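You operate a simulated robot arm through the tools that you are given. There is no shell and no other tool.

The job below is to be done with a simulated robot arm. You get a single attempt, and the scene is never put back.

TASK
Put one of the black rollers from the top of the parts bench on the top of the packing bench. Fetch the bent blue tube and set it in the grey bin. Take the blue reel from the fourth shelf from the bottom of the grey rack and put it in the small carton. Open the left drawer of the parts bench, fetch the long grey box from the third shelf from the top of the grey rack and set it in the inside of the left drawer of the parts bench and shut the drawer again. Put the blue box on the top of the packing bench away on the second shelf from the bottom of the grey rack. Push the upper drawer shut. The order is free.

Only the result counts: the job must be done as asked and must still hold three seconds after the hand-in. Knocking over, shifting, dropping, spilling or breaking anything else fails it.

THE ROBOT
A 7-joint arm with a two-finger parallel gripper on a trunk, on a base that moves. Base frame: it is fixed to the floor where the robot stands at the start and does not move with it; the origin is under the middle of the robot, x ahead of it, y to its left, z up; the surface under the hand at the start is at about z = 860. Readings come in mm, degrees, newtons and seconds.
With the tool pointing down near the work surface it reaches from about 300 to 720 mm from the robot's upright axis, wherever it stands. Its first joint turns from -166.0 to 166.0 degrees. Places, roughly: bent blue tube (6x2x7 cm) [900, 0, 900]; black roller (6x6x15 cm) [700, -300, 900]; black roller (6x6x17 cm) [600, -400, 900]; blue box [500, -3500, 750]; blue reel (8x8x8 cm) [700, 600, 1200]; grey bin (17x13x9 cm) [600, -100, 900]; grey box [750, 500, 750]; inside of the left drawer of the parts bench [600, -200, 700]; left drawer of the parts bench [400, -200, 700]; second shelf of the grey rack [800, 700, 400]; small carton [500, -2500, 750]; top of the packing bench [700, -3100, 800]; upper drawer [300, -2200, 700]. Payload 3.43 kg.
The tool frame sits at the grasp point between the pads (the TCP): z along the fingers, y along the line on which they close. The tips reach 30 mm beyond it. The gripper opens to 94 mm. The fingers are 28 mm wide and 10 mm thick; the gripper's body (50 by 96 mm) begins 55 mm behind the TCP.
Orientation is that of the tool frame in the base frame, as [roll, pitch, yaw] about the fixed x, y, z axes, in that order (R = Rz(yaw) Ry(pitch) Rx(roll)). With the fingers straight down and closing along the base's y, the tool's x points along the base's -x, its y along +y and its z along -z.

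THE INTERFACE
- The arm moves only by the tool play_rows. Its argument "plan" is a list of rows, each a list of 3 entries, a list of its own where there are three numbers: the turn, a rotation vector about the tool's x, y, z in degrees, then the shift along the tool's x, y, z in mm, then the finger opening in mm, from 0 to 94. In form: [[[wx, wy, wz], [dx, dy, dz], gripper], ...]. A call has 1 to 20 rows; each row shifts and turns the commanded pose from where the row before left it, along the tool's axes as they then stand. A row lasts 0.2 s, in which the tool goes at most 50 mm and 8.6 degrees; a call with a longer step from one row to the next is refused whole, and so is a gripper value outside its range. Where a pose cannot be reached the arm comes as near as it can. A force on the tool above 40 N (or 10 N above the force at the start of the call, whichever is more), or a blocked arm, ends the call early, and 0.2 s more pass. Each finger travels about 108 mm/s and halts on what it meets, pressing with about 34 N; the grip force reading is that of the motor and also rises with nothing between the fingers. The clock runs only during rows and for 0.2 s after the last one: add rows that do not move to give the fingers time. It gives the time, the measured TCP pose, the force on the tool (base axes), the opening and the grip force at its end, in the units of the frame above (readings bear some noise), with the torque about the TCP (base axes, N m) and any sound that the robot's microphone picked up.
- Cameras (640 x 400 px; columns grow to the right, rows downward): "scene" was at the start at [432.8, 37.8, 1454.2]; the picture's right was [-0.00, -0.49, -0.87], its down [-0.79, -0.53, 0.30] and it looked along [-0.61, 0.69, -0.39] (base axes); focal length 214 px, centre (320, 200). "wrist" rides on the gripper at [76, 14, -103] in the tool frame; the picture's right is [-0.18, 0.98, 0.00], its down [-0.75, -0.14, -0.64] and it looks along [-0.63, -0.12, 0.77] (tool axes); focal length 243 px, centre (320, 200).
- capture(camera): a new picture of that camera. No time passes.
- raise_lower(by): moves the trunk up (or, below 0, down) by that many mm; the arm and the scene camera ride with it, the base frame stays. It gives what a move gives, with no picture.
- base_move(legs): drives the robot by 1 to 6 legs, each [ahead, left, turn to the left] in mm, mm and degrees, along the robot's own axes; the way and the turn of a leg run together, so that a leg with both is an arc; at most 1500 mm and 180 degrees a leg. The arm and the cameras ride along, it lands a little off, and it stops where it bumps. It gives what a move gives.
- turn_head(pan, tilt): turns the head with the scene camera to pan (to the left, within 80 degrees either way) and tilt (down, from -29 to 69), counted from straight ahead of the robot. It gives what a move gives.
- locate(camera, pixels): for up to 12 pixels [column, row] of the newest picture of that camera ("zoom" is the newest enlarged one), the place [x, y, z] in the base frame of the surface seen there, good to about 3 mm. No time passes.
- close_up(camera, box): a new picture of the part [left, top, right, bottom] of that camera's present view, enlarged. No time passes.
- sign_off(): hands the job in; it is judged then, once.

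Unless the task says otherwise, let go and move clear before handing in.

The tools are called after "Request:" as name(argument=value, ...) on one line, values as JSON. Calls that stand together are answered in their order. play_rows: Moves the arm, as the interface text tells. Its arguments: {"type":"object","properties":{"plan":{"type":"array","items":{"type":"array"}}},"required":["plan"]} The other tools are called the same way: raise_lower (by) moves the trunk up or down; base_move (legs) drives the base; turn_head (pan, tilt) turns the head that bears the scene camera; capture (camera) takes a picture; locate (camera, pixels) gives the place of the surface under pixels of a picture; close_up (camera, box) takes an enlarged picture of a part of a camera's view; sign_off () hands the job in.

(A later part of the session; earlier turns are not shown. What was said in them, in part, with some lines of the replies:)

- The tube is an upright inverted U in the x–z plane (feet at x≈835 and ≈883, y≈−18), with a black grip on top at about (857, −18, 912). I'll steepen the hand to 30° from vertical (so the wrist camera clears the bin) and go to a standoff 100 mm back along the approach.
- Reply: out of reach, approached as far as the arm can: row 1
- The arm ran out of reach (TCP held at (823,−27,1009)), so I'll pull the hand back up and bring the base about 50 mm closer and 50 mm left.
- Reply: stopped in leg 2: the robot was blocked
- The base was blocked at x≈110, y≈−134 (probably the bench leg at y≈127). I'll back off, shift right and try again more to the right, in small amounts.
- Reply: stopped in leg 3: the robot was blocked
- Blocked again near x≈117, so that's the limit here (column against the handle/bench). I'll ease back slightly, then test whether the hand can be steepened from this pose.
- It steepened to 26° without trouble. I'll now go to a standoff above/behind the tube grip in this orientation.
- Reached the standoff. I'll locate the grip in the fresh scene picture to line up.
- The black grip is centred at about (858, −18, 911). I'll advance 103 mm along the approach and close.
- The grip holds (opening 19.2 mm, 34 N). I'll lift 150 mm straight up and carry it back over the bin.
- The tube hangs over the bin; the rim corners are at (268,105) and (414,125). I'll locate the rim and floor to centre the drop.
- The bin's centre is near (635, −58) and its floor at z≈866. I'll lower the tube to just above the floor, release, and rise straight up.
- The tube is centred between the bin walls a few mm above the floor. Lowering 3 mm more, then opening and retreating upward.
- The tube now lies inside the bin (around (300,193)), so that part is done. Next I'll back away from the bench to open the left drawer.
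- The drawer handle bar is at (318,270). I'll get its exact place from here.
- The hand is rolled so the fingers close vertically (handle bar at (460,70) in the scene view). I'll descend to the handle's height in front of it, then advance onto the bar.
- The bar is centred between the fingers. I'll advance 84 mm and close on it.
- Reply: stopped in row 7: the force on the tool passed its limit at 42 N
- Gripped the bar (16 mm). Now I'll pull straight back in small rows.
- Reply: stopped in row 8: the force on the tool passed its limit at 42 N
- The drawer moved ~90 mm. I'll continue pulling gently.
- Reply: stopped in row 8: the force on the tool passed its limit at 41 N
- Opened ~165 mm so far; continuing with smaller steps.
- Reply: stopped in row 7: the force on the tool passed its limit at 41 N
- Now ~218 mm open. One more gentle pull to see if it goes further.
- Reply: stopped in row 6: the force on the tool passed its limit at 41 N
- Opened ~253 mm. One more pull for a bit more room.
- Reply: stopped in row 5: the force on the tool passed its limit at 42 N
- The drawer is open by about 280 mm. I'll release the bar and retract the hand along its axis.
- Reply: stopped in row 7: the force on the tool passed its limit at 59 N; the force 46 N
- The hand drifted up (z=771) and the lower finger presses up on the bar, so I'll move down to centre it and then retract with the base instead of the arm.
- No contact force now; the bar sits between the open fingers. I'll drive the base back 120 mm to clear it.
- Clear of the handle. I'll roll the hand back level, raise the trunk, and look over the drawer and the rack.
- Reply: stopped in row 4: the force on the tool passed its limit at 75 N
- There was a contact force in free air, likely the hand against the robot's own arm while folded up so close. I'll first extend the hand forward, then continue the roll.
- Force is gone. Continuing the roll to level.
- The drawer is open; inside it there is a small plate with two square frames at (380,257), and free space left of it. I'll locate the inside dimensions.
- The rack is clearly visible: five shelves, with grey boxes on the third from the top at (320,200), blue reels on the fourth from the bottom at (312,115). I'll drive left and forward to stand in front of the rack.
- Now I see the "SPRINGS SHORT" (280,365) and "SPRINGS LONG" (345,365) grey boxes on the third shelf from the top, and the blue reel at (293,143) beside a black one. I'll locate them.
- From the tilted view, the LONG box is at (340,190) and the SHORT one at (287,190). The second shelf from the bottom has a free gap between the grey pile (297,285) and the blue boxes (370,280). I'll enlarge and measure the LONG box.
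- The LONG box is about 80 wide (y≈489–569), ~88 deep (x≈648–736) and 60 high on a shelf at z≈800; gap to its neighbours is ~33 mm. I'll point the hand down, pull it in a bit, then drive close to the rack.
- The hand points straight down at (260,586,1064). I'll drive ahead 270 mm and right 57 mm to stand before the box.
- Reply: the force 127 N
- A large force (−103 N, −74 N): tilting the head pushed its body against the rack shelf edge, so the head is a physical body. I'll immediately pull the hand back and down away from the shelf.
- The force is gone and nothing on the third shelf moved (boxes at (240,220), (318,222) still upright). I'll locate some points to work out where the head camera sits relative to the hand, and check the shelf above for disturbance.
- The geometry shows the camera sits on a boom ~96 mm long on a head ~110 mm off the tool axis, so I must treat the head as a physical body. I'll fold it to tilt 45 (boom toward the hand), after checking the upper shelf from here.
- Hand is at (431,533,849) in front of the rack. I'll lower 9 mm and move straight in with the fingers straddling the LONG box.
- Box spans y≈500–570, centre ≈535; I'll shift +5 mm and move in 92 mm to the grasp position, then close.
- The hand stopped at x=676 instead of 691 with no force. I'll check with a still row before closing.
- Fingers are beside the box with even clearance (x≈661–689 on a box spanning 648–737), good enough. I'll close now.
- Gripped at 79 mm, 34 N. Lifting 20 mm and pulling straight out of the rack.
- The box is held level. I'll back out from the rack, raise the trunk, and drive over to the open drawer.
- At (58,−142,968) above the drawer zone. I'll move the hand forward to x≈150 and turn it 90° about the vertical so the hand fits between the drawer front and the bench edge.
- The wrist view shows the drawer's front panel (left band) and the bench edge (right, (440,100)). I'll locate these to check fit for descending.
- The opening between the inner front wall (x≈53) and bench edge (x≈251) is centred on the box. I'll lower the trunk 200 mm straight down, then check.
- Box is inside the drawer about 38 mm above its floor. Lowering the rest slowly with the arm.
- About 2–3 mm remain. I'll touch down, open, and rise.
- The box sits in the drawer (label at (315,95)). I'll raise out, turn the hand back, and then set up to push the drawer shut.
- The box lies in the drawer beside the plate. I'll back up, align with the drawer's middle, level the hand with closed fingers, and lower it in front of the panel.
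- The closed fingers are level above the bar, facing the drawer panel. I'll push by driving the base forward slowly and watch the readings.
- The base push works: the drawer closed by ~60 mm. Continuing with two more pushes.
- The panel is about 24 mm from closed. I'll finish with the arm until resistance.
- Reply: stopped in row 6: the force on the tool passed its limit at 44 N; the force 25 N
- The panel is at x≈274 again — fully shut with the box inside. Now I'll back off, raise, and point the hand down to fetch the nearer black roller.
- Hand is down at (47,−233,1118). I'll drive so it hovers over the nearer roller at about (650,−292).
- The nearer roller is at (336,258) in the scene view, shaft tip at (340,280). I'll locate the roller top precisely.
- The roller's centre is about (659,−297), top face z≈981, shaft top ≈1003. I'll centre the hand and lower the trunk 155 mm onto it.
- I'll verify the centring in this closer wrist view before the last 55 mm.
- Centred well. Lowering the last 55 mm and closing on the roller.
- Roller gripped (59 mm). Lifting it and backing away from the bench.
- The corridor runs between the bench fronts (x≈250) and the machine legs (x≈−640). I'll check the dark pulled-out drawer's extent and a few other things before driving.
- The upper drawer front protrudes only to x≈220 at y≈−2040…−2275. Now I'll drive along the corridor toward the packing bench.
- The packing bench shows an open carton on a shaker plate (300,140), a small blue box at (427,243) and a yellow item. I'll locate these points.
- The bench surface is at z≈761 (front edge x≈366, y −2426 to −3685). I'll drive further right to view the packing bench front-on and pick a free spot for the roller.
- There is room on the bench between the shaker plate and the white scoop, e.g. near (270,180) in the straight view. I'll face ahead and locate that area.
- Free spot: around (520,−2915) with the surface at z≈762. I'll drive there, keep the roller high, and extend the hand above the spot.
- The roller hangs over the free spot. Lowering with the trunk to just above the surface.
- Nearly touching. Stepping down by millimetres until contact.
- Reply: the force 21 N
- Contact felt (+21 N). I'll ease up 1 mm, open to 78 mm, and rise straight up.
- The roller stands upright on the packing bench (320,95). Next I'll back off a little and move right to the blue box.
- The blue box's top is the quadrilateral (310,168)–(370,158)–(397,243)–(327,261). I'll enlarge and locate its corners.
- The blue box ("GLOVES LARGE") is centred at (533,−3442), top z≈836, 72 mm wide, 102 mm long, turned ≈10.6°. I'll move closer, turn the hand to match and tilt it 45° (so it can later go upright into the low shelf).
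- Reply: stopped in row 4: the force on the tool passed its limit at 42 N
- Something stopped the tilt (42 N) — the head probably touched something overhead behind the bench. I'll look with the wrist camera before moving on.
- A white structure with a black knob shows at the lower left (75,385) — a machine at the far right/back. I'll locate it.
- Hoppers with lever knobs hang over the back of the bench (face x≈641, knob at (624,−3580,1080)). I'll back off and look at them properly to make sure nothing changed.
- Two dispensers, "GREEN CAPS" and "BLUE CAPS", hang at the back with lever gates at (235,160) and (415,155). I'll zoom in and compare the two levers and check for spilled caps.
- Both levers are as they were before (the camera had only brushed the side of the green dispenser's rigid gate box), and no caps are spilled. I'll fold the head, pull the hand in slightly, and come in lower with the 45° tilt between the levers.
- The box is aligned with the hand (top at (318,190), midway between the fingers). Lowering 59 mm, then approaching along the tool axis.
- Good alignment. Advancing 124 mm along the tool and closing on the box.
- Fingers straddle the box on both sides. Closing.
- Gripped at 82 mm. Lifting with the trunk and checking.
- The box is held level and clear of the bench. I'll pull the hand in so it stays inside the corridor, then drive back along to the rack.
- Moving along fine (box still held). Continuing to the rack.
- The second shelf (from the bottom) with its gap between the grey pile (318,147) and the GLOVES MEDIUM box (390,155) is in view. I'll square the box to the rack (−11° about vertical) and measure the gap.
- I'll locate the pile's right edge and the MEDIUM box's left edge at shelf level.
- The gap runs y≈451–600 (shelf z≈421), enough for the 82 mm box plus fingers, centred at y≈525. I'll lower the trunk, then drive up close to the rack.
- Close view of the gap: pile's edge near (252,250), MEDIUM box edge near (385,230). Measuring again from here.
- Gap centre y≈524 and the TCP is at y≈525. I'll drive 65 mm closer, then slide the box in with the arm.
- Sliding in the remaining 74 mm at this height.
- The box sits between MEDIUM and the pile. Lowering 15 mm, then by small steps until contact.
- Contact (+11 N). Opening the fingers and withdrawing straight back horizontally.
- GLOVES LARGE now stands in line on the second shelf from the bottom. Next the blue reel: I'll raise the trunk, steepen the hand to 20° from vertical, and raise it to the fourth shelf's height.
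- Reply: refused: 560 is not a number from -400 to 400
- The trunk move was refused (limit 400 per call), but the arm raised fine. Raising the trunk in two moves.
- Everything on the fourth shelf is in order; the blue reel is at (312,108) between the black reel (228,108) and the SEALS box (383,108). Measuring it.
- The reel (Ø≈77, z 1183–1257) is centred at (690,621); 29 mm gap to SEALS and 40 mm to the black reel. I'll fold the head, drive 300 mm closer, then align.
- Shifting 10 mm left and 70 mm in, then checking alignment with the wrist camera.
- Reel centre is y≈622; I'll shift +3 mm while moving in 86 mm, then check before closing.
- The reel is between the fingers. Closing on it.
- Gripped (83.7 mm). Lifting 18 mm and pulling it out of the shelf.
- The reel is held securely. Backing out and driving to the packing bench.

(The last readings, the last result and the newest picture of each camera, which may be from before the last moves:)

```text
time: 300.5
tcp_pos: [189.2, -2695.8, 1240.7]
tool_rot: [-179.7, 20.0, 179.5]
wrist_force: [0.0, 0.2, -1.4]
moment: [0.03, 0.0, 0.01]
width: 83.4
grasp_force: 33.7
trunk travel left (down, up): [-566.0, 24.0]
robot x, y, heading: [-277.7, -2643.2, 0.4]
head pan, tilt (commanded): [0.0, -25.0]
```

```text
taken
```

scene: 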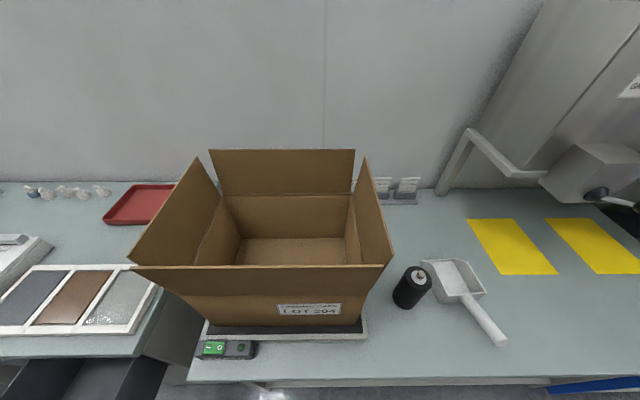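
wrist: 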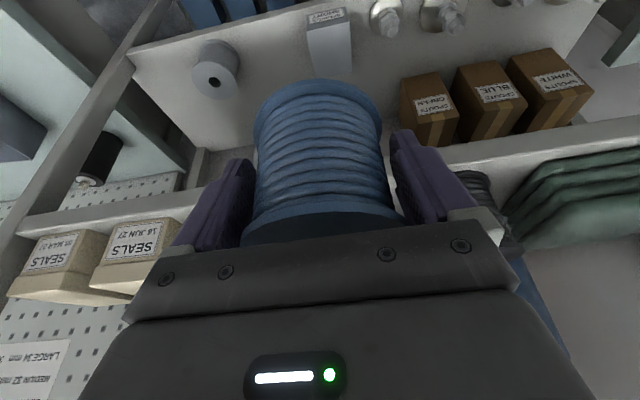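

The carton is open, empty, with upright flaps; interior floor visible at (290,252). I'll measure its opening and floor.

Request:
locate(camera="scene", pixels=[[290, 250], [245, 260], [345, 258], [290, 215], [222, 215], [352, 205], [290, 270], [135, 268], [385, 268], [210, 152], [355, 152], [290, 290]])

Request:
close_up(camera="scene", box=[120, 140, 440, 340])

```text
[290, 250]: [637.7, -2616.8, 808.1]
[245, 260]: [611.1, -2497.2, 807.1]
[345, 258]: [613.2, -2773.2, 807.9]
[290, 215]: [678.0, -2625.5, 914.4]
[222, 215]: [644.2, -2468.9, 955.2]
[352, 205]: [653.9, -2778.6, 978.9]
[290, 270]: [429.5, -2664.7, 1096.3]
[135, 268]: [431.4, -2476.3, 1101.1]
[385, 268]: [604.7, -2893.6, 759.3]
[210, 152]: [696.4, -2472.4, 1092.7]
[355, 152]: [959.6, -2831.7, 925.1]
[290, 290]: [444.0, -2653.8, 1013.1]
```

```text
2.00 times, centred on (280, 240) of scene
```

zoom: 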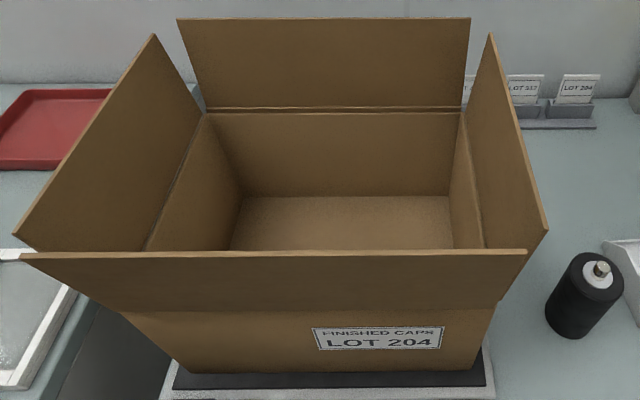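

The carton's inside is x≈447–678, y≈−2475…−2785, floor z≈808, flaps up to z≈1100. I'll point the hand down (leaning 10° forward so the wrist clears the front flap) and turn it 90° so the head and wrist camera lie along the carton's long side.

Request:
turn_head(pan=0, tilt=45)

Request:
play_rows(plan=[[[0, 7.5, 0], [0, 0, 0], 60], [[0, 7.5, 0], [0, 0, 0], 60], [[0, 7.5, 0], [0, 0, 0], 60], [[0, 7.5, 0], [0, 0, 0], 60], [[0, 0, 7.5], [0, 0, 0], 60], [[0, 0, 7.5], [0, 0, 0], 60], [[0, 0, 7.5], [0, 0, 0], 60], [[0, 0, 7.5], [0, 0, 0], 60], [[0, 0, 7.5], [0, 0, 0], 60], [[0, 0, 7.5], [0, 0, 0], 60], [[0, 0, 7.5], [0, 0, 0], 60], [[0, 0, 7.5], [0, 0, 0], 60], [[0, 0, 7.5], [0, 0, 0], 60], [[0, 0, 7.5], [0, 0, 0], 60], [[0, 0, 7.5], [0, 0, 0], 60], [[0, 0, 7.5], [0, 0, 0], 60], [[0, 0, 0], [0, 0, 0], 60]])

Request:
capture(camera="wrist")

```text
time: 301.9
tcp_pos: [189.9, -2695.4, 1241.0]
tool_rot: [-179.7, 19.9, 179.5]
wrist_force: [0.2, -0.1, -0.5]
moment: [-0.01, 0.01, 0.04]
width: 83.1
grasp_force: 33.8
trunk travel left (down, up): [-566.0, 24.0]
robot x, y, heading: [-277.0, -2641.7, 0.4]
head pan, tilt (commanded): [0.0, 45.0]
```

```text
time: 305.5
tcp_pos: [189.4, -2695.5, 1241.3]
tool_rot: [-170.0, 0.3, 89.3]
wrist_force: [0.0, 0.8, -1.3]
moment: [0.02, -0.02, -0.02]
width: 83.4
grasp_force: 34.2
trunk travel left (down, up): [-566.0, 24.0]
robot x, y, heading: [-280.3, -2638.7, 0.1]
head pan, tilt (commanded): [0.0, 45.0]
```

```text
taken
```

wrist: 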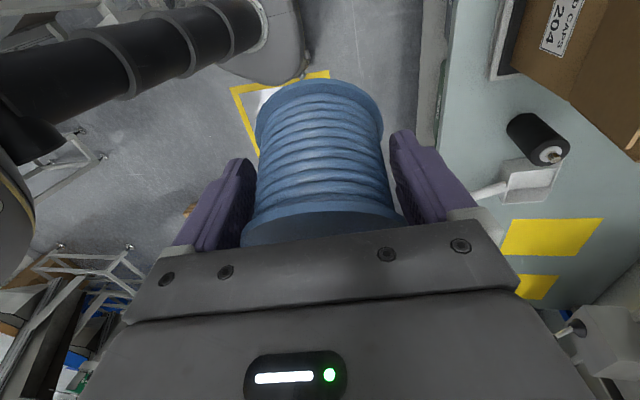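

The reel is oriented; hand leans slightly forward. Driving in so the hand hovers above the carton.

Request:
base_move(legs=[[0, 90, 0], [335, 0, 0]])

Request:
play_rows(plan=[[[0, 0, 0], [0, 25, -4.4], 60], [[0, 0, 0], [0, 24, -4.2], 60], [[0, 0, 0], [0, 0, 0], 60]])

Request:
capture(camera="wrist")

Request:
turn_head(pan=0, tilt=0)

Request:
capture(camera="scene")

```text
time: 308.4
tcp_pos: [528.4, -2604.2, 1240.5]
tool_rot: [-169.9, 0.4, 89.5]
wrist_force: [0.4, 0.4, -2.3]
moment: [0.02, -0.03, 0.01]
width: 83.1
grasp_force: 34.3
trunk travel left (down, up): [-566.0, 24.0]
robot x, y, heading: [61.1, -2551.5, 0.4]
head pan, tilt (commanded): [0.0, 45.0]
```

```text
time: 309.2
tcp_pos: [575.9, -2604.3, 1241.0]
tool_rot: [-170.0, 0.3, 89.4]
wrist_force: [-0.4, -0.6, -1.5]
moment: [0.01, -0.03, 0.02]
width: 83.0
grasp_force: 34.3
trunk travel left (down, up): [-566.0, 24.0]
robot x, y, heading: [61.0, -2547.8, 0.3]
head pan, tilt (commanded): [0.0, 45.0]
```

```text
taken
```

wrist: 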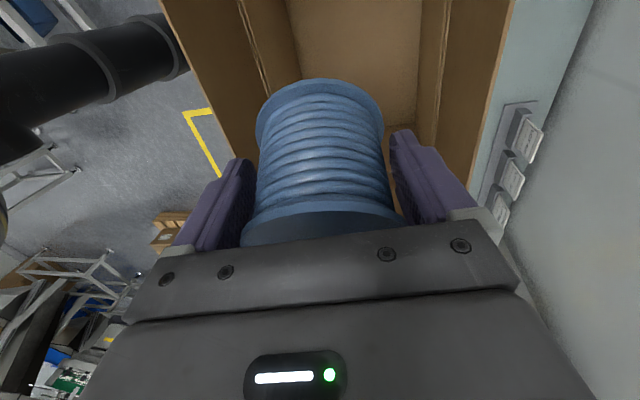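

```text
time: 310.4
tcp_pos: [577.4, -2604.2, 1239.7]
tool_rot: [-170.0, 0.3, 89.4]
wrist_force: [0.0, -0.8, -2.0]
moment: [0.02, 0.01, 0.0]
width: 83.0
grasp_force: 34.1
trunk travel left (down, up): [-566.0, 24.0]
robot x, y, heading: [56.6, -2553.1, 0.3]
head pan, tilt (commanded): [0.0, 0.0]
```

```text
taken
```

scene: 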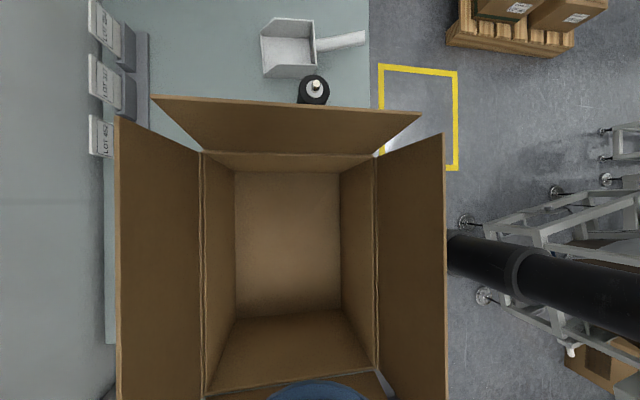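

The scene camera looks right down into the empty carton. I'll locate creases and flap edges to make sure of clearance for the descent.

Request:
locate(camera="scene", pixels=[[376, 250], [205, 250], [440, 250], [122, 250], [290, 155], [290, 103], [290, 240], [345, 310], [235, 310], [300, 365], [350, 170], [280, 380]])

```text
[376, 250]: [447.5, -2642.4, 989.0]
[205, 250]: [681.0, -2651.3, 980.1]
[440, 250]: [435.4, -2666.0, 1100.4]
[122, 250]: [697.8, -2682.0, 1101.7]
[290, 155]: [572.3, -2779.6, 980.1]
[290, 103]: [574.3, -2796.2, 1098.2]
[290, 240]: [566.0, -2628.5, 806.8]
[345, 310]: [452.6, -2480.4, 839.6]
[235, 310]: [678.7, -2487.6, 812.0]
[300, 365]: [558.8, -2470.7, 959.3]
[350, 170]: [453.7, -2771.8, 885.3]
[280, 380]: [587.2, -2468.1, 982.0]
```

Opening: x≈447–681, y≈−2468…−2780; the hand with head (y≈−2604−150) and wrist camera (y≈−2604+100) fits. Lowering with the trunk in stages.

Request:
raise_lower(by=-140)

Request:
capture(camera="scene")

Request:
capture(camera="wrist")

```text
time: 312.0
tcp_pos: [577.9, -2604.5, 1099.7]
tool_rot: [-169.9, 0.3, 89.5]
wrist_force: [1.1, -0.6, -0.6]
moment: [0.06, -0.01, -0.02]
width: 83.1
grasp_force: 34.4
trunk travel left (down, up): [-426.0, 164.0]
robot x, y, heading: [60.2, -2546.3, 0.4]
head pan, tilt (commanded): [0.0, 0.0]
```

```text
taken
```

scene: 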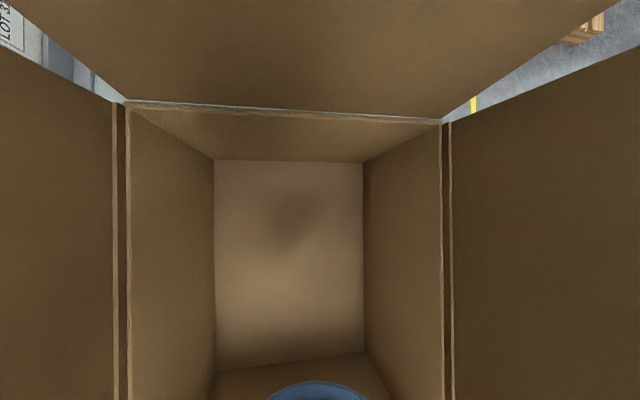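

```text
taken
```

wrist: 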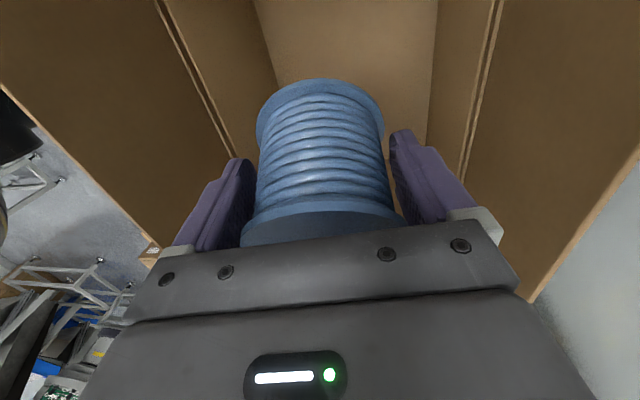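

Clear all around. Lowering further.

Request:
raise_lower(by=-110)

Request:
raise_lower(by=-60)

Request:
capture(camera="wrist")

Request:
capture(camera="scene")

```text
time: 313.4
tcp_pos: [577.3, -2604.3, 989.3]
tool_rot: [-170.0, 0.3, 89.5]
wrist_force: [-0.5, 0.4, -0.7]
moment: [0.0, -0.01, 0.0]
width: 83.0
grasp_force: 34.3
trunk travel left (down, up): [-316.0, 274.0]
robot x, y, heading: [60.6, -2548.6, 0.3]
head pan, tilt (commanded): [0.0, 0.0]
```

```text
time: 314.4
tcp_pos: [578.8, -2606.1, 930.2]
tool_rot: [-169.9, 0.4, 89.5]
wrist_force: [0.3, -0.3, -1.2]
moment: [-0.04, -0.01, -0.02]
width: 82.8
grasp_force: 33.4
trunk travel left (down, up): [-256.0, 334.0]
robot x, y, heading: [60.7, -2551.3, 0.2]
head pan, tilt (commanded): [0.0, 0.0]
```

```text
taken
```

wrist: 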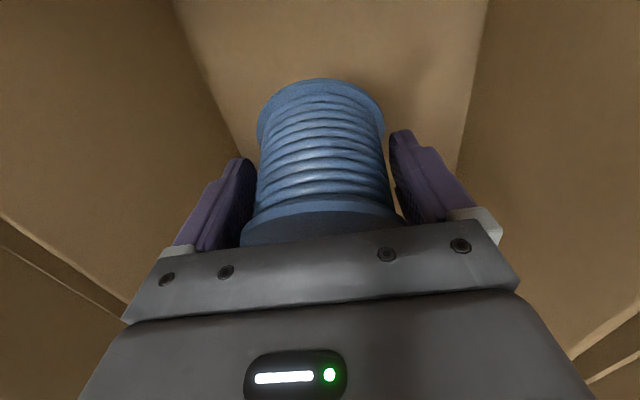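

```text
taken
```

scene: 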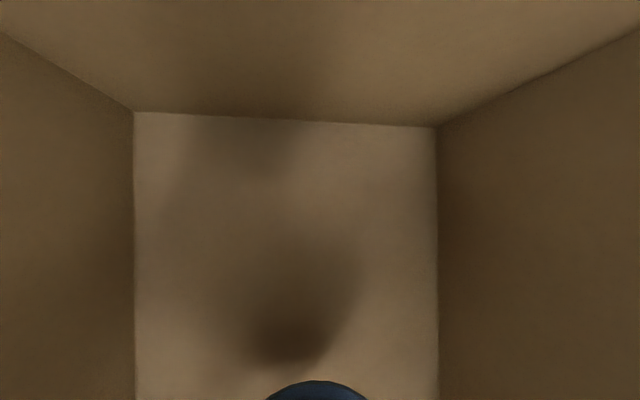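

Still clear. Lowering 48 mm more.

Request:
raise_lower(by=-48)

Request:
capture(camera="wrist")

Request:
locate(camera="wrist", pixels=[[320, 60], [250, 120], [400, 110], [320, 88], [100, 200], [520, 150]])

```text
time: 315.4
tcp_pos: [576.6, -2603.9, 882.1]
tool_rot: [-169.9, 0.3, 89.6]
wrist_force: [-0.2, 0.1, -1.4]
moment: [0.01, 0.01, 0.03]
width: 82.6
grasp_force: 33.6
trunk travel left (down, up): [-208.0, 382.0]
robot x, y, heading: [65.1, -2553.4, 0.4]
head pan, tilt (commanded): [0.0, 0.0]
```

```text
taken
```

wrist: 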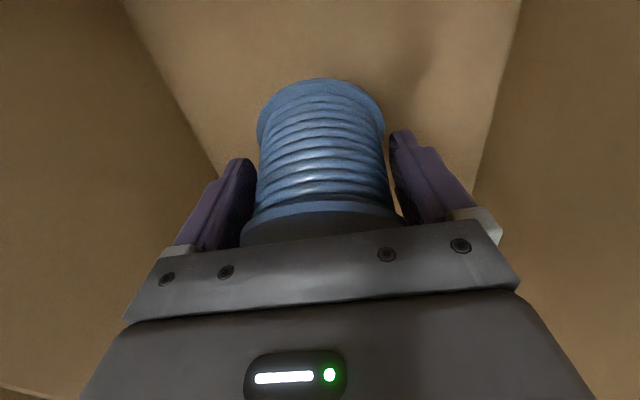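

```text
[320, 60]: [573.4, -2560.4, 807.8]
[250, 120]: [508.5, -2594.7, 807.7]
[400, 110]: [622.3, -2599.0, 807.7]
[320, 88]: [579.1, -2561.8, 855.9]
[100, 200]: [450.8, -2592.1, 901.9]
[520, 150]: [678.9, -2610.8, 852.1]
```

About 23 mm above the floor by my estimate. Going down with the arm in small steps, watching the force.

Request:
play_rows(plan=[[[0, 0, 0], [0, 1.7, 9.8], 60], [[0, 0, 0], [0, 1.2, 6.9], 60], [[0, 0, 0], [0, 0, 0], 60]])

```text
time: 316.1
tcp_pos: [575.9, -2604.0, 866.1]
tool_rot: [-170.1, 0.4, 89.6]
wrist_force: [-1.9, 1.9, 22.4]
moment: [-0.53, -0.02, -0.04]
width: 82.1
grasp_force: 33.5
trunk travel left (down, up): [-208.0, 382.0]
robot x, y, heading: [58.3, -2549.4, 0.2]
head pan, tilt (commanded): [0.0, 0.0]
```

The reel's edge touches the carton floor (+22 N). Relieving 1 mm, opening, and then withdrawing along the tool axis.

Request:
play_rows(plan=[[[0, 0, 0], [0, -0.2, -1], 60], [[0, 0, 0], [0, 0, 0], 84], [[0, 0, 0], [0, 0, 0], 88], [[0, 0, 0], [0, 0, 0], 94], [[0, 0, 0], [0, 0, 0], 94], [[0, 0, 0], [0, 0, 0], 94]])

Request:
capture(camera="wrist")

```text
time: 317.6
tcp_pos: [577.1, -2605.1, 865.2]
tool_rot: [-170.0, 0.3, 89.5]
wrist_force: [-0.3, 0.8, 0.0]
moment: [-0.02, 0.03, 0.01]
width: 94.2
grasp_force: 0.0
trunk travel left (down, up): [-208.0, 382.0]
robot x, y, heading: [60.6, -2548.6, 0.1]
head pan, tilt (commanded): [0.0, 0.0]
```

```text
taken
```

wrist: 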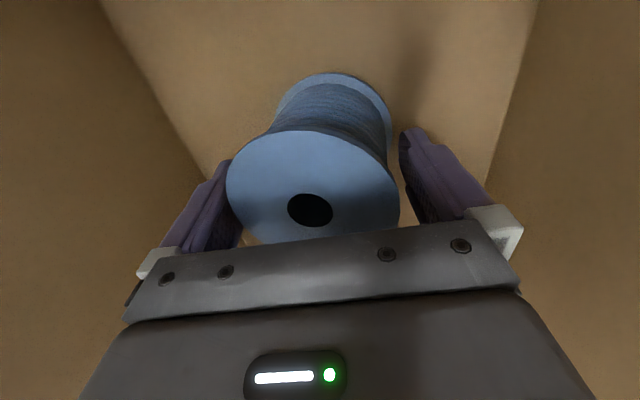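

The reel stands upright in the carton (its top flange faces up at (312,190)). I'll nudge 3 mm to centre and withdraw along the tool axis gently.

Request:
play_rows(plan=[[[0, 0, 0], [0, -2, 0], 94], [[0, 0, 0], [0, 0, -8], 94], [[0, 0, 0], [0, 0, -12], 94], [[0, 0, 0], [0, 0, -15], 94], [[0, 0, 0], [0, 0, -20], 94], [[0, 0, 0], [0, 0, -25], 94], [[0, 0, 0], [0, 0, 0], 94]])

Request:
capture(camera="wrist")

```text
time: 319.1
tcp_pos: [589.0, -2605.2, 945.0]
tool_rot: [-170.0, 0.3, 89.4]
wrist_force: [0.0, 0.3, -0.3]
moment: [0.03, 0.03, 0.01]
width: 93.8
grasp_force: 0.0
trunk travel left (down, up): [-208.0, 382.0]
robot x, y, heading: [58.2, -2552.2, 0.2]
head pan, tilt (commanded): [0.0, 0.0]
```

```text
taken
```

wrist: 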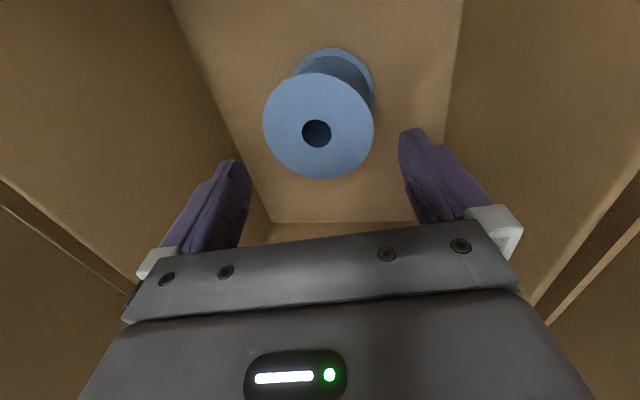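

The reel stands inside the carton. Raising straight out.

Request:
raise_lower(by=150)

Request:
raise_lower(by=160)

Request:
capture(camera="scene")

```text
time: 320.9
tcp_pos: [589.8, -2606.0, 1094.4]
tool_rot: [-170.0, 0.3, 89.4]
wrist_force: [-0.5, -0.9, 0.3]
moment: [-0.02, 0.0, 0.04]
width: 94.3
grasp_force: 0.1
trunk travel left (down, up): [-358.0, 232.0]
robot x, y, heading: [62.3, -2549.8, 0.5]
head pan, tilt (commanded): [0.0, 0.0]
```

```text
time: 322.7
tcp_pos: [589.0, -2604.2, 1254.4]
tool_rot: [-170.1, 0.2, 89.5]
wrist_force: [0.1, -0.7, -0.1]
moment: [0.03, 0.01, -0.02]
width: 94.2
grasp_force: 0.0
trunk travel left (down, up): [-518.0, 72.0]
robot x, y, heading: [63.1, -2548.8, 0.3]
head pan, tilt (commanded): [0.0, 0.0]
```

```text
taken
```

scene: 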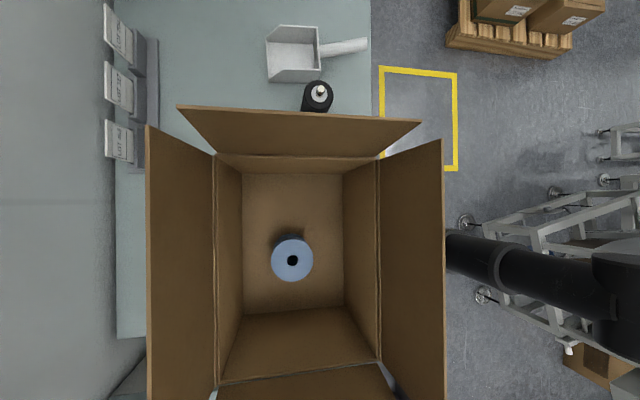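

The reel stands upright in the carton; the carton and roller look undisturbed. Now I'll back off, turn the hand back, and look at the open upper drawer.

Request:
locate(camera="scene", pixels=[[379, 250], [216, 250], [290, 158], [318, 90], [292, 260], [270, 265]])

Request:
base_move(legs=[[-400, 0, 0]])

Request:
play_rows(plan=[[[0, 0, -7.5], [0, 0, 0], 60], [[0, 0, -7.5], [0, 0, 0], 60], [[0, 0, -7.5], [0, 0, 0], 60], [[0, 0, -7.5], [0, 0, 0], 60], [[0, 0, -7.5], [0, 0, 0], 60], [[0, 0, -7.5], [0, 0, 0], 60], [[0, 0, -7.5], [0, 0, 0], 60], [[0, 0, -7.5], [0, 0, 0], 60], [[0, 0, -7.5], [0, 0, 0], 60], [[0, 0, -7.5], [0, 0, 0], 60], [[0, 0, -7.5], [0, 0, 0], 60], [[0, 0, -7.5], [0, 0, 0], 60], [[0, 0, 0], [0, 0, 0], 60]])

Request:
play_rows(plan=[[[0, -8.2, 0], [0, 0, 0], 0], [[0, -8.2, 0], [0, 0, 0], 0], [[0, -8.2, 0], [0, 0, 0], 0], [[0, -8.2, 0], [0, 0, 0], 0], [[0, -8.2, 0], [0, 0, 0], 0], [[0, -8.2, 0], [0, 0, 0], 0], [[0, -8.2, 0], [0, 0, 0], 0], [[0, -8.2, 0], [0, 0, 0], 0], [[0, -8.2, 0], [0, 0, 0], 0], [[0, -8.2, 0], [0, 0, 0], 0], [[0, -8.2, 0], [0, 0, 0], 0], [[0, -8.2, 0], [0, 0, 0], 0], [[0, 0, 0], [0, 0, 0], 0]])

```text
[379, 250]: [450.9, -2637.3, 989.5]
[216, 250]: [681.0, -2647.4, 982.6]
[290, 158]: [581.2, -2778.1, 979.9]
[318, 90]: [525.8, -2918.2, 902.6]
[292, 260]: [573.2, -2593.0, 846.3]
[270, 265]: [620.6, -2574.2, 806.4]
```

```text
time: 325.2
tcp_pos: [187.5, -2608.4, 1255.2]
tool_rot: [-170.0, 0.3, 89.3]
wrist_force: [0.4, -0.2, -0.3]
moment: [0.0, -0.05, 0.02]
width: 93.9
grasp_force: 0.0
trunk travel left (down, up): [-518.0, 72.0]
robot x, y, heading: [-337.1, -2554.2, 0.2]
head pan, tilt (commanded): [0.0, 0.0]
```

```text
time: 328.0
tcp_pos: [189.5, -2607.7, 1255.6]
tool_rot: [-179.7, -10.0, 179.4]
wrist_force: [0.1, -1.0, 0.3]
moment: [0.04, 0.02, 0.01]
width: 60.0
grasp_force: 0.0
trunk travel left (down, up): [-518.0, 72.0]
robot x, y, heading: [-340.3, -2550.8, 0.1]
head pan, tilt (commanded): [0.0, 0.0]
```

```text
time: 330.8
tcp_pos: [189.2, -2608.8, 1254.4]
tool_rot: [-169.9, 88.3, -170.5]
wrist_force: [-0.2, -0.3, 0.3]
moment: [0.02, 0.02, 0.0]
width: 0.2
grasp_force: 33.0
trunk travel left (down, up): [-518.0, 72.0]
robot x, y, heading: [-333.8, -2551.1, 0.1]
head pan, tilt (commanded): [0.0, 0.0]
```

Carton and roller positions are unchanged. The hand is level with closed fingers; driving to face the upper drawer.

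Request:
base_move(legs=[[0, 450, 0]])

Request:
turn_head(pan=0, tilt=55)

Request:
capture(camera="scene")

```text
time: 333.6
tcp_pos: [188.5, -2158.0, 1255.2]
tool_rot: [-168.9, 88.4, -169.7]
wrist_force: [0.0, -0.6, 0.3]
moment: [-0.06, 0.02, -0.04]
width: 0.0
grasp_force: 33.0
trunk travel left (down, up): [-518.0, 72.0]
robot x, y, heading: [-338.8, -2103.0, -0.2]
head pan, tilt (commanded): [0.0, 0.0]
```

```text
time: 334.8
tcp_pos: [187.5, -2158.6, 1255.7]
tool_rot: [-170.3, 88.5, -171.2]
wrist_force: [-0.4, -0.9, 0.0]
moment: [-0.01, -0.06, -0.02]
width: 0.2
grasp_force: 32.7
trunk travel left (down, up): [-518.0, 72.0]
robot x, y, heading: [-335.8, -2099.6, -0.2]
head pan, tilt (commanded): [0.0, 55.0]
```

```text
taken
```

scene: 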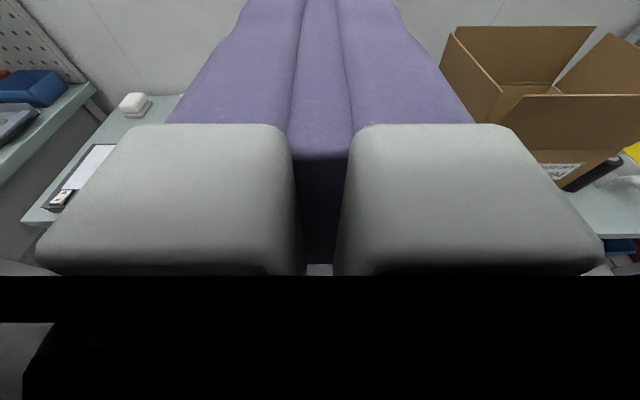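

The hand blocks this view; I'll use a shallower tilt and a slight pan.

Request:
turn_head(pan=35, tilt=40)

Request:
capture(camera="scene")

Request:
turn_head(pan=-35, tilt=45)

Request:
capture(camera="scene")

```text
time: 335.8
tcp_pos: [189.0, -2158.4, 1255.4]
tool_rot: [-170.3, 88.4, -171.3]
wrist_force: [-0.3, -0.2, -0.3]
moment: [-0.03, 0.01, -0.02]
width: 0.0
grasp_force: 32.9
trunk travel left (down, up): [-518.0, 72.0]
robot x, y, heading: [-335.8, -2102.6, -0.2]
head pan, tilt (commanded): [35.0, 40.0]
```

```text
taken
```

scene: 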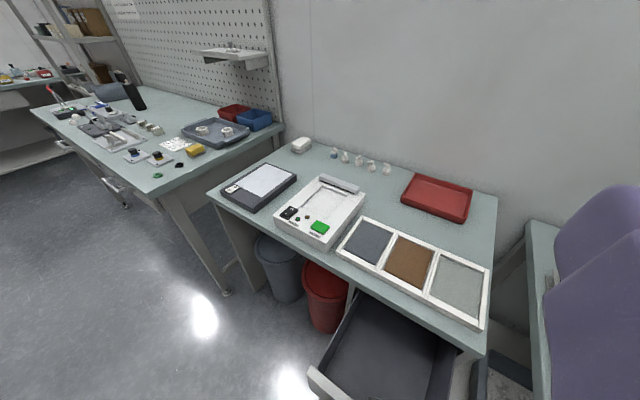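

```text
time: 337.2
tcp_pos: [188.9, -2159.0, 1254.8]
tool_rot: [-170.2, 88.4, -171.3]
wrist_force: [0.7, -0.2, -0.5]
moment: [-0.03, 0.01, 0.01]
width: 0.0
grasp_force: 32.6
trunk travel left (down, up): [-518.0, 72.0]
robot x, y, heading: [-336.1, -2096.7, -0.1]
head pan, tilt (commanded): [-35.0, 45.0]
```

```text
taken
```

scene: 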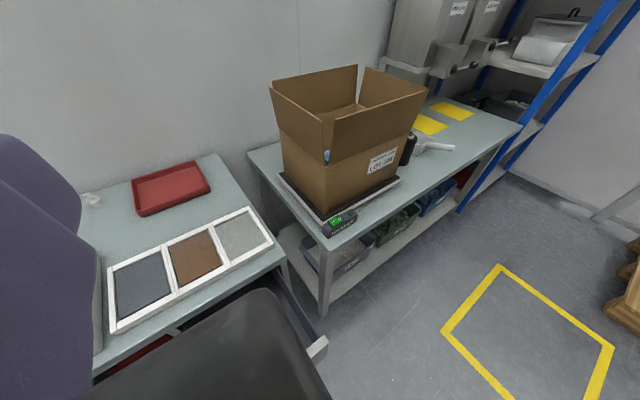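

The upper drawer belongs to the middle table (dark drawer pulled out, around (400,350) in the left-panned view). I'll move left a bit to see it whole.

Request:
base_move(legs=[[0, 330, 0]])

Request:
turn_head(pan=-45, tilt=40)

Request:
capture(camera="scene")

```text
time: 339.4
tcp_pos: [189.7, -1829.3, 1254.8]
tool_rot: [-168.6, 88.3, -169.7]
wrist_force: [0.2, 1.0, 0.5]
moment: [0.01, 0.0, -0.03]
width: 0.0
grasp_force: 32.6
trunk travel left (down, up): [-518.0, 72.0]
robot x, y, heading: [-337.4, -1774.0, -0.0]
head pan, tilt (commanded): [-35.0, 45.0]
```

```text
time: 340.1
tcp_pos: [190.5, -1831.0, 1254.4]
tool_rot: [-170.7, 88.4, -171.7]
wrist_force: [0.7, -0.2, -0.2]
moment: [-0.02, -0.01, -0.02]
width: 0.0
grasp_force: 33.0
trunk travel left (down, up): [-518.0, 72.0]
robot x, y, heading: [-336.8, -1773.0, -0.1]
head pan, tilt (commanded): [-45.0, 40.0]
```

```text
taken
```

scene: 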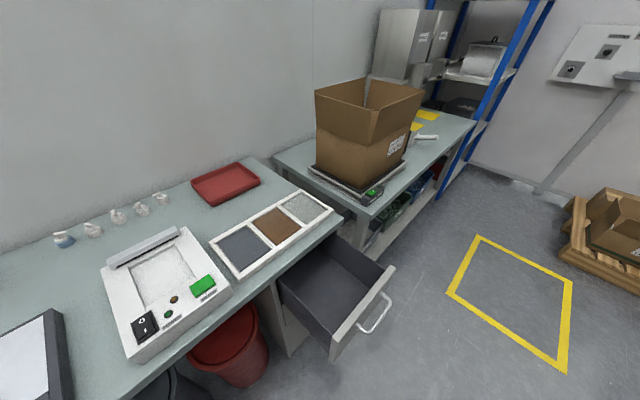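

The open upper drawer with its front panel (365,305) and handle (375,315) is in view. Locating its front.

Request:
locate(camera="scene", pixels=[[394, 270], [365, 302], [338, 345], [340, 340], [360, 320], [383, 318], [367, 330], [320, 290], [290, 290], [325, 215], [270, 285], [330, 365]])

Request:
close_up(camera="scene", box=[240, 200, 440, 380])

```text
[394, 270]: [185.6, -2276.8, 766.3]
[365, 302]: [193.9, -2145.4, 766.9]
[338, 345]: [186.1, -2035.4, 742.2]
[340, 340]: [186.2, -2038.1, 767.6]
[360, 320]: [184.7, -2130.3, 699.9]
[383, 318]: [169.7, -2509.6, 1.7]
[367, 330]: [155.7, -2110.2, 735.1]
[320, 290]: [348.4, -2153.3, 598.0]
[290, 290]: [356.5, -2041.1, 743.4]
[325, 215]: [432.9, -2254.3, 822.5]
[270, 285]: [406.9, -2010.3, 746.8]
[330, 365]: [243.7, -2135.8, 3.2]
```

```text
2.22 times, centred on (340, 290) of scene
```

zoom: 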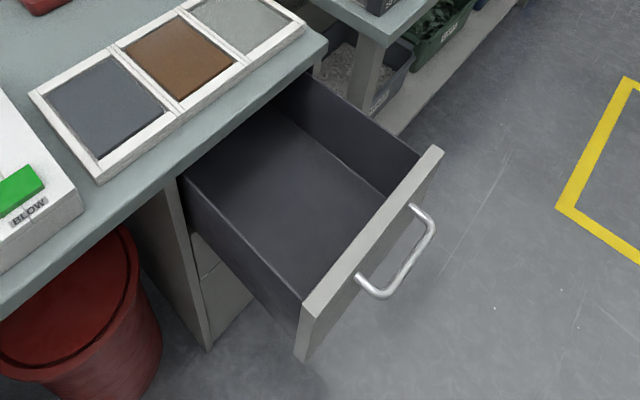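

Drawer front: x≈184, y −2035…−2278, top z≈767; handle bar at x≈150, z≈735; cabinet face at x≈406. I'll lower the hand here (left of the drawer) to z≈685, below the handle, then slide across and push.

Request:
locate(camera="zoom", pixels=[[222, 300], [205, 320], [230, 275], [400, 285], [370, 290], [425, 230], [330, 320], [300, 350], [190, 260], [175, 200], [100, 330], [130, 230]])

Request:
turn_head(pan=0, tilt=40)

Request:
base_move(legs=[[-20, 0, 0]])

Request:
play_rows(plan=[[[0, 0, 0], [0, 0, -22], 0], [[0, 0, 0], [0, 0, -22], 0], [[0, 0, 0], [0, 0, 0], 0]])

```text
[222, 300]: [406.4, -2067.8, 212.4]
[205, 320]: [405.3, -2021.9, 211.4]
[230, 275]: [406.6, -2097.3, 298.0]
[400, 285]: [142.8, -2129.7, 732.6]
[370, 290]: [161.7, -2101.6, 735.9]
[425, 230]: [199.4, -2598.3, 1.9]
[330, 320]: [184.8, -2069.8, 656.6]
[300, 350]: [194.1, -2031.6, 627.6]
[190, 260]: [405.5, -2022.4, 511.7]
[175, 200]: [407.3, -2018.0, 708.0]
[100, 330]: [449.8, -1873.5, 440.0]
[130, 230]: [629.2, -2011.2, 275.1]
```

```text
time: 341.2
tcp_pos: [191.5, -1830.2, 1256.0]
tool_rot: [-170.4, 88.4, -171.3]
wrist_force: [0.4, 0.5, -0.4]
moment: [-0.01, 0.01, 0.02]
width: 0.2
grasp_force: 33.0
trunk travel left (down, up): [-518.0, 72.0]
robot x, y, heading: [-335.1, -1774.5, -0.4]
head pan, tilt (commanded): [0.0, 40.0]
```

```text
time: 342.0
tcp_pos: [168.2, -1829.8, 1255.7]
tool_rot: [-169.9, 88.4, -171.0]
wrist_force: [-1.3, 0.4, -0.1]
moment: [0.04, 0.0, -0.02]
width: 0.0
grasp_force: 33.1
trunk travel left (down, up): [-518.0, 72.0]
robot x, y, heading: [-357.2, -1768.6, 0.1]
head pan, tilt (commanded): [0.0, 40.0]
```

```text
time: 342.6
tcp_pos: [133.4, -1829.5, 1252.4]
tool_rot: [-172.8, 87.5, -173.8]
wrist_force: [29.4, 7.1, -15.4]
moment: [-0.62, 0.13, -1.05]
width: 0.0
grasp_force: 33.0
trunk travel left (down, up): [-518.0, 72.0]
robot x, y, heading: [-361.1, -1774.5, -0.1]
head pan, tilt (commanded): [0.0, 40.0]
stopped in row 2: the force on the tool passed its limit at 123 N (the readings are from after the stop); the commanded pose is now the measured one
```

Retracting at this height made the hand touch the robot's own arm; I'll ease forward again, then lower the hand with the arm first (more room) before using the trunk.

Request:
play_rows(plan=[[[0, 0, 0], [0, 0, 15], 0], [[0, 0, 0], [0, 0, 20], 0], [[0, 0, 0], [30, 0, 0], 0], [[0, 0, 0], [40, 0, 0], 0], [[0, 0, 0], [40, 0, 0], 0], [[0, 0, 0], [40, 0, 0], 0], [[0, 0, 0], [20, 0, 0], 0], [[0, 0, 0], [0, 0, 0], 0]])

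Request:
play_rows(plan=[[[0, 0, 0], [0, 0, -10], 0], [[0, 0, 0], [0, 0, -15], 0], [[0, 0, 0], [0, 0, 0], 0]])

```text
time: 344.4
tcp_pos: [161.1, -1830.9, 1082.7]
tool_rot: [-173.9, 87.7, -174.9]
wrist_force: [-0.6, -0.5, 0.0]
moment: [0.0, -0.04, 0.03]
width: 0.1
grasp_force: 32.9
trunk travel left (down, up): [-518.0, 72.0]
robot x, y, heading: [-354.0, -1772.4, -0.3]
head pan, tilt (commanded): [0.0, 40.0]
```

```text
time: 345.2
tcp_pos: [136.0, -1829.0, 1083.4]
tool_rot: [-173.8, 87.6, -174.8]
wrist_force: [-0.8, 0.2, -1.1]
moment: [0.04, 0.01, -0.01]
width: 0.0
grasp_force: 33.0
trunk travel left (down, up): [-518.0, 72.0]
robot x, y, heading: [-356.8, -1768.6, -0.0]
head pan, tilt (commanded): [0.0, 40.0]
```

Free of contact now at (136,−1829,1083). Lowering the trunk to bring the hand to z≈685, then sliding right in front of the drawer.

Request:
raise_lower(by=-398)

Request:
base_move(legs=[[0, -330, 0]])

Request:
capture(camera="scene")

```text
time: 349.0
tcp_pos: [136.4, -1829.7, 685.6]
tool_rot: [-174.0, 87.6, -174.8]
wrist_force: [-0.2, 0.3, 0.3]
moment: [0.0, 0.0, 0.01]
width: 0.0
grasp_force: 33.0
trunk travel left (down, up): [-120.0, 470.0]
robot x, y, heading: [-357.2, -1772.6, -0.4]
head pan, tilt (commanded): [0.0, 40.0]
```

```text
time: 351.2
tcp_pos: [135.7, -2158.8, 685.5]
tool_rot: [-173.7, 87.8, -174.6]
wrist_force: [-0.4, 0.0, -0.4]
moment: [0.01, 0.0, 0.03]
width: 0.2
grasp_force: 33.1
trunk travel left (down, up): [-120.0, 470.0]
robot x, y, heading: [-359.4, -2103.6, -0.4]
head pan, tilt (commanded): [0.0, 40.0]
```

```text
taken
```

scene: 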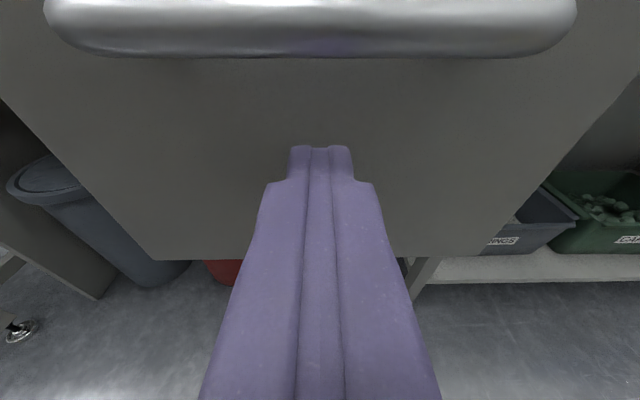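

Fingertips are centred below the handle. Pushing with the base in stages.

Request:
base_move(legs=[[110, 0, 0]])

Request:
base_move(legs=[[85, 0, 0]])

Request:
capture(camera="scene")

Request:
locate(camera="scene", pixels=[[200, 150], [450, 150], [150, 200], [320, 100], [320, 30], [480, 200]])

```text
time: 352.4
tcp_pos: [245.0, -2160.3, 685.4]
tool_rot: [-173.8, 87.7, -174.7]
wrist_force: [0.3, -0.1, -0.2]
moment: [0.0, 0.04, -0.03]
width: 0.0
grasp_force: 33.0
trunk travel left (down, up): [-120.0, 470.0]
robot x, y, heading: [-250.0, -2104.0, -0.2]
head pan, tilt (commanded): [0.0, 40.0]
```

```text
time: 353.5
tcp_pos: [329.5, -2159.8, 686.0]
tool_rot: [-173.9, 87.7, -174.7]
wrist_force: [0.0, -0.4, 0.3]
moment: [0.02, -0.01, 0.04]
width: 0.0
grasp_force: 33.1
trunk travel left (down, up): [-120.0, 470.0]
robot x, y, heading: [-162.0, -2100.3, 0.0]
head pan, tilt (commanded): [0.0, 40.0]
```

```text
taken
```

scene: 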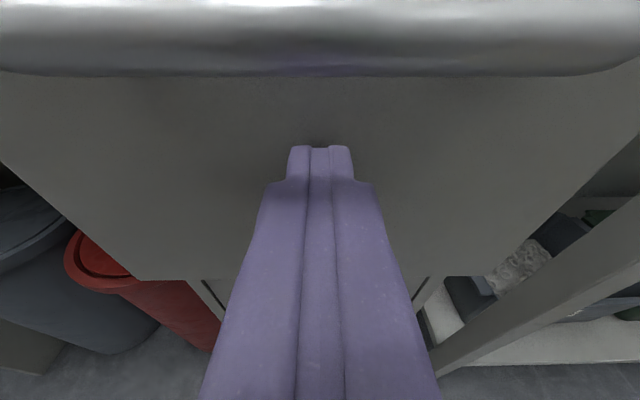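

```text
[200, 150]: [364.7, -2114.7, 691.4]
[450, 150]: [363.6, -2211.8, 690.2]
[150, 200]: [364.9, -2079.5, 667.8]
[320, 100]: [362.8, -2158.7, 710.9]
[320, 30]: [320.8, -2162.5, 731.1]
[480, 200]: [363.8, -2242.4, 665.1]
```

The panel is at x≈364; the lower drawers' faces are at x≈406. Finishing the push with the arm until resistance.

Request:
play_rows(plan=[[[0, 0, 0], [0, 0, 7], 0], [[0, 0, 0], [0, 0, 7], 0], [[0, 0, 0], [0, 0, 7], 0], [[0, 0, 0], [0, 0, 7], 0], [[0, 0, 0], [0, 0, 6], 0], [[0, 0, 0], [0, 0, 5], 0], [[0, 0, 0], [0, 0, 4], 0], [[0, 0, 0], [0, 0, 4], 0], [[0, 0, 0], [0, 0, 4], 0], [[0, 0, 0], [0, 0, 4], 0], [[0, 0, 0], [0, 0, 0], 0]])

Request:
capture(camera="scene")

Request:
locate(camera="scene", pixels=[[200, 150], [450, 150], [150, 200], [320, 100], [220, 300], [410, 290]])

```text
time: 355.6
tcp_pos: [377.7, -2161.1, 682.4]
tool_rot: [-175.4, 87.3, -176.2]
wrist_force: [-19.5, 0.5, 11.5]
moment: [0.08, -0.62, 0.13]
width: 0.0
grasp_force: 32.6
trunk travel left (down, up): [-120.0, 470.0]
robot x, y, heading: [-162.9, -2099.3, -0.2]
head pan, tilt (commanded): [0.0, 40.0]
stopped in row 10: the force on the tool passed its limit at 45 N (the readings are from after the stop); the commanded pose is now the measured one
```

```text
taken
```

scene: 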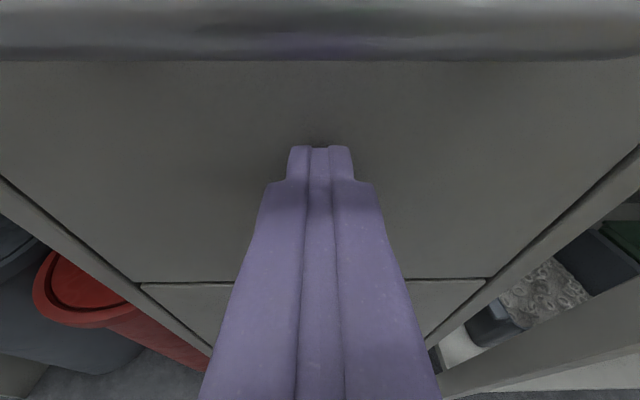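

```text
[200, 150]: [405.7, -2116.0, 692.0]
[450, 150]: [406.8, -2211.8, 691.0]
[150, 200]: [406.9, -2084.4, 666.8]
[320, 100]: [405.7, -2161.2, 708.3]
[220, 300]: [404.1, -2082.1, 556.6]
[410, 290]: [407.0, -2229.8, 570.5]
```

The upper drawer's panel is flush (x≈406) with the drawer below. Backing off and checking it stays shut.

Request:
base_move(legs=[[-200, 0, 0]])

Request:
turn_head(pan=0, tilt=0)

Request:
capture(camera="scene")

Request:
locate(camera="scene", pixels=[[320, 150], [250, 200], [390, 200], [320, 330], [320, 250]])

```text
time: 357.2
tcp_pos: [178.5, -2159.8, 680.1]
tool_rot: [-174.9, 87.3, -175.9]
wrist_force: [-0.1, -0.2, 1.3]
moment: [0.01, 0.01, 0.02]
width: 0.0
grasp_force: 32.7
trunk travel left (down, up): [-120.0, 470.0]
robot x, y, heading: [-363.4, -2103.4, -0.3]
head pan, tilt (commanded): [0.0, 40.0]
```

```text
time: 358.3
tcp_pos: [179.2, -2159.2, 681.1]
tool_rot: [-174.9, 87.3, -175.8]
wrist_force: [0.1, 0.4, 0.3]
moment: [0.0, -0.03, 0.0]
width: 0.1
grasp_force: 32.7
trunk travel left (down, up): [-120.0, 470.0]
robot x, y, heading: [-364.6, -2104.4, 0.1]
head pan, tilt (commanded): [0.0, 0.0]
```

```text
taken
```

scene: 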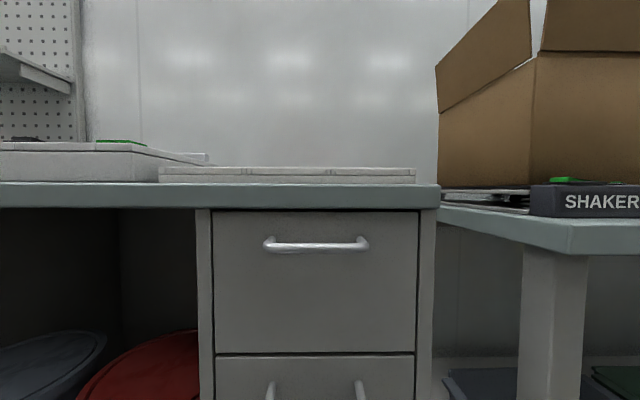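

```text
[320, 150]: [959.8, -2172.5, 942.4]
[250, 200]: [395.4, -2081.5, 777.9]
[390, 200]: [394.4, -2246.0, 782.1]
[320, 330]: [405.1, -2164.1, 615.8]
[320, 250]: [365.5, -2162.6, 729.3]
```

The upper drawer is shut. As a last check I'll drive back to look at the parts bench's left drawer and the rack.

Request:
raise_lower(by=350)

Request:
base_move(legs=[[0, 1400, 0], [-150, 0, 0]])

Request:
turn_head(pan=35, tilt=25)

Request:
capture(camera="scene")

```text
time: 361.7
tcp_pos: [179.2, -2159.5, 1032.0]
tool_rot: [-175.0, 87.4, -175.9]
wrist_force: [0.5, 0.5, 0.6]
moment: [-0.01, 0.03, 0.02]
width: 0.0
grasp_force: 32.4
trunk travel left (down, up): [-470.0, 120.0]
robot x, y, heading: [-364.3, -2103.1, 0.0]
head pan, tilt (commanded): [0.0, 0.0]
```

```text
time: 369.6
tcp_pos: [28.1, -761.5, 1031.9]
tool_rot: [-174.9, 87.4, -175.5]
wrist_force: [0.0, 0.0, 0.6]
moment: [0.01, 0.01, -0.02]
width: 0.0
grasp_force: 33.0
trunk travel left (down, up): [-470.0, 120.0]
robot x, y, heading: [-511.9, -704.7, 0.2]
head pan, tilt (commanded): [0.0, 0.0]
```

```text
time: 370.6
tcp_pos: [29.5, -761.7, 1031.5]
tool_rot: [-174.9, 87.3, -175.7]
wrist_force: [-0.2, -0.3, -0.1]
moment: [0.01, 0.04, -0.01]
width: 0.1
grasp_force: 33.6
trunk travel left (down, up): [-470.0, 120.0]
robot x, y, heading: [-513.3, -705.5, 0.1]
head pan, tilt (commanded): [35.0, 25.0]
```

```text
taken
```

scene: 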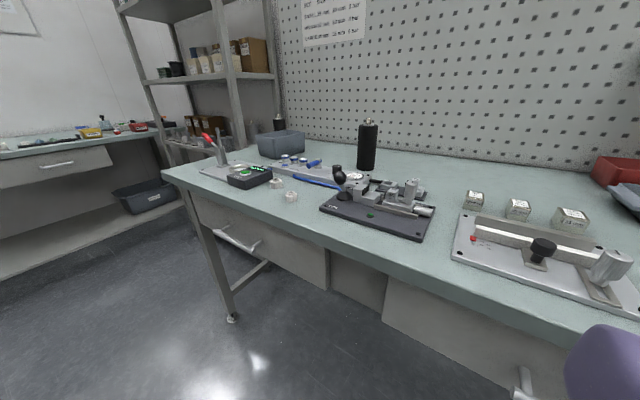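

I'll verify the left drawer's face position and the tube in the bin.

Request:
locate(camera="scene", pixels=[[280, 250], [300, 262], [235, 240], [470, 330], [205, 212], [367, 130]])

Request:
base_move(legs=[[0, 550, 0]])

Request:
turn_head(pan=15, tilt=20)

Request:
capture(camera="scene")

```text
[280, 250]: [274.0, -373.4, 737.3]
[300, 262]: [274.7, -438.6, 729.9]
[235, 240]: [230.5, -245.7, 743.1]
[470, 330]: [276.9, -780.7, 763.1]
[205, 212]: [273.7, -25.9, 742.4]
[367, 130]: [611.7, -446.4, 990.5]
```

```text
time: 373.8
tcp_pos: [27.3, -209.7, 1031.8]
tool_rot: [-174.4, 87.3, -174.6]
wrist_force: [-0.1, -0.5, -0.6]
moment: [0.02, -0.04, 0.0]
width: 0.0
grasp_force: 33.1
trunk travel left (down, up): [-470.0, 120.0]
robot x, y, heading: [-514.3, -161.3, 0.3]
head pan, tilt (commanded): [35.0, 25.0]
```

```text
time: 374.6
tcp_pos: [27.6, -211.1, 1031.2]
tool_rot: [-175.0, 87.3, -175.2]
wrist_force: [0.5, -0.3, 1.0]
moment: [0.01, 0.01, 0.0]
width: 0.0
grasp_force: 32.9
trunk travel left (down, up): [-470.0, 120.0]
robot x, y, heading: [-519.2, -158.4, 0.5]
head pan, tilt (commanded): [15.0, 20.0]
```

```text
taken
```

scene: 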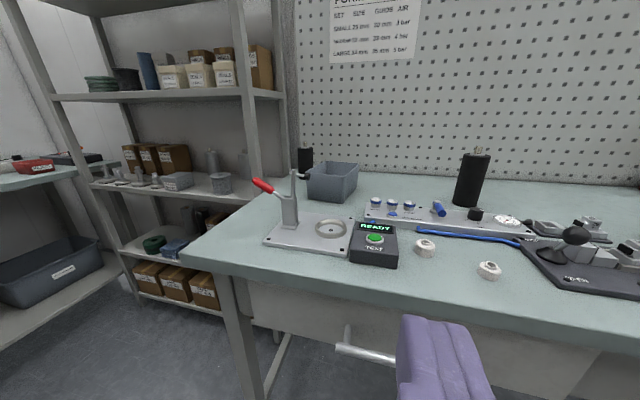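

The left drawer is shut (face x≈274), the bin, rollers and fixtures stand as before, and the rack is in order. The hand is empty and clear, so I'm handing in.

Request:
sign_off()

```text
The job is handed in.
```

I did all six parts of the job and handed it in. I checked each with camera readings, but I haven't seen the judge's result.

- **Black roller:** the shorter of the two rollers you listed stands upright on the packing bench, between the shaker plate and the scoop.
- **Bent blue tube:** it is in the grey bin. It tipped over on release and lies on its side.
- **Blue reel:** it stands upright in the open carton marked "LOT 204" on the packing bench. I took this to be the small carton, as it was the only one near the place you gave.
- **Long grey box:** I took this to be the box labelled "SPRINGS LONG". It is inside the left drawer of the parts bench, and the drawer is shut again.
- **Blue box:** "GLOVES LARGE" is on the second shelf from the bottom of the grey rack, beside the other two glove boxes.
- **Upper drawer:** it is pushed shut, flush with the drawer below.

The robot made unplanned contact with the surroundings a few times:

- **Rack shelf:** the camera head pressed against a shelf edge with about 100 N. The shelf contents I could see were still in place.
- **Green caps dispenser:** the head bumped something with about 42 N, most likely the gate housing. The levers looked unchanged and no caps had spilled.
- **Parts bench:** the base was blocked twice while driving up to it. The items on the bench looked undisturbed at the end.
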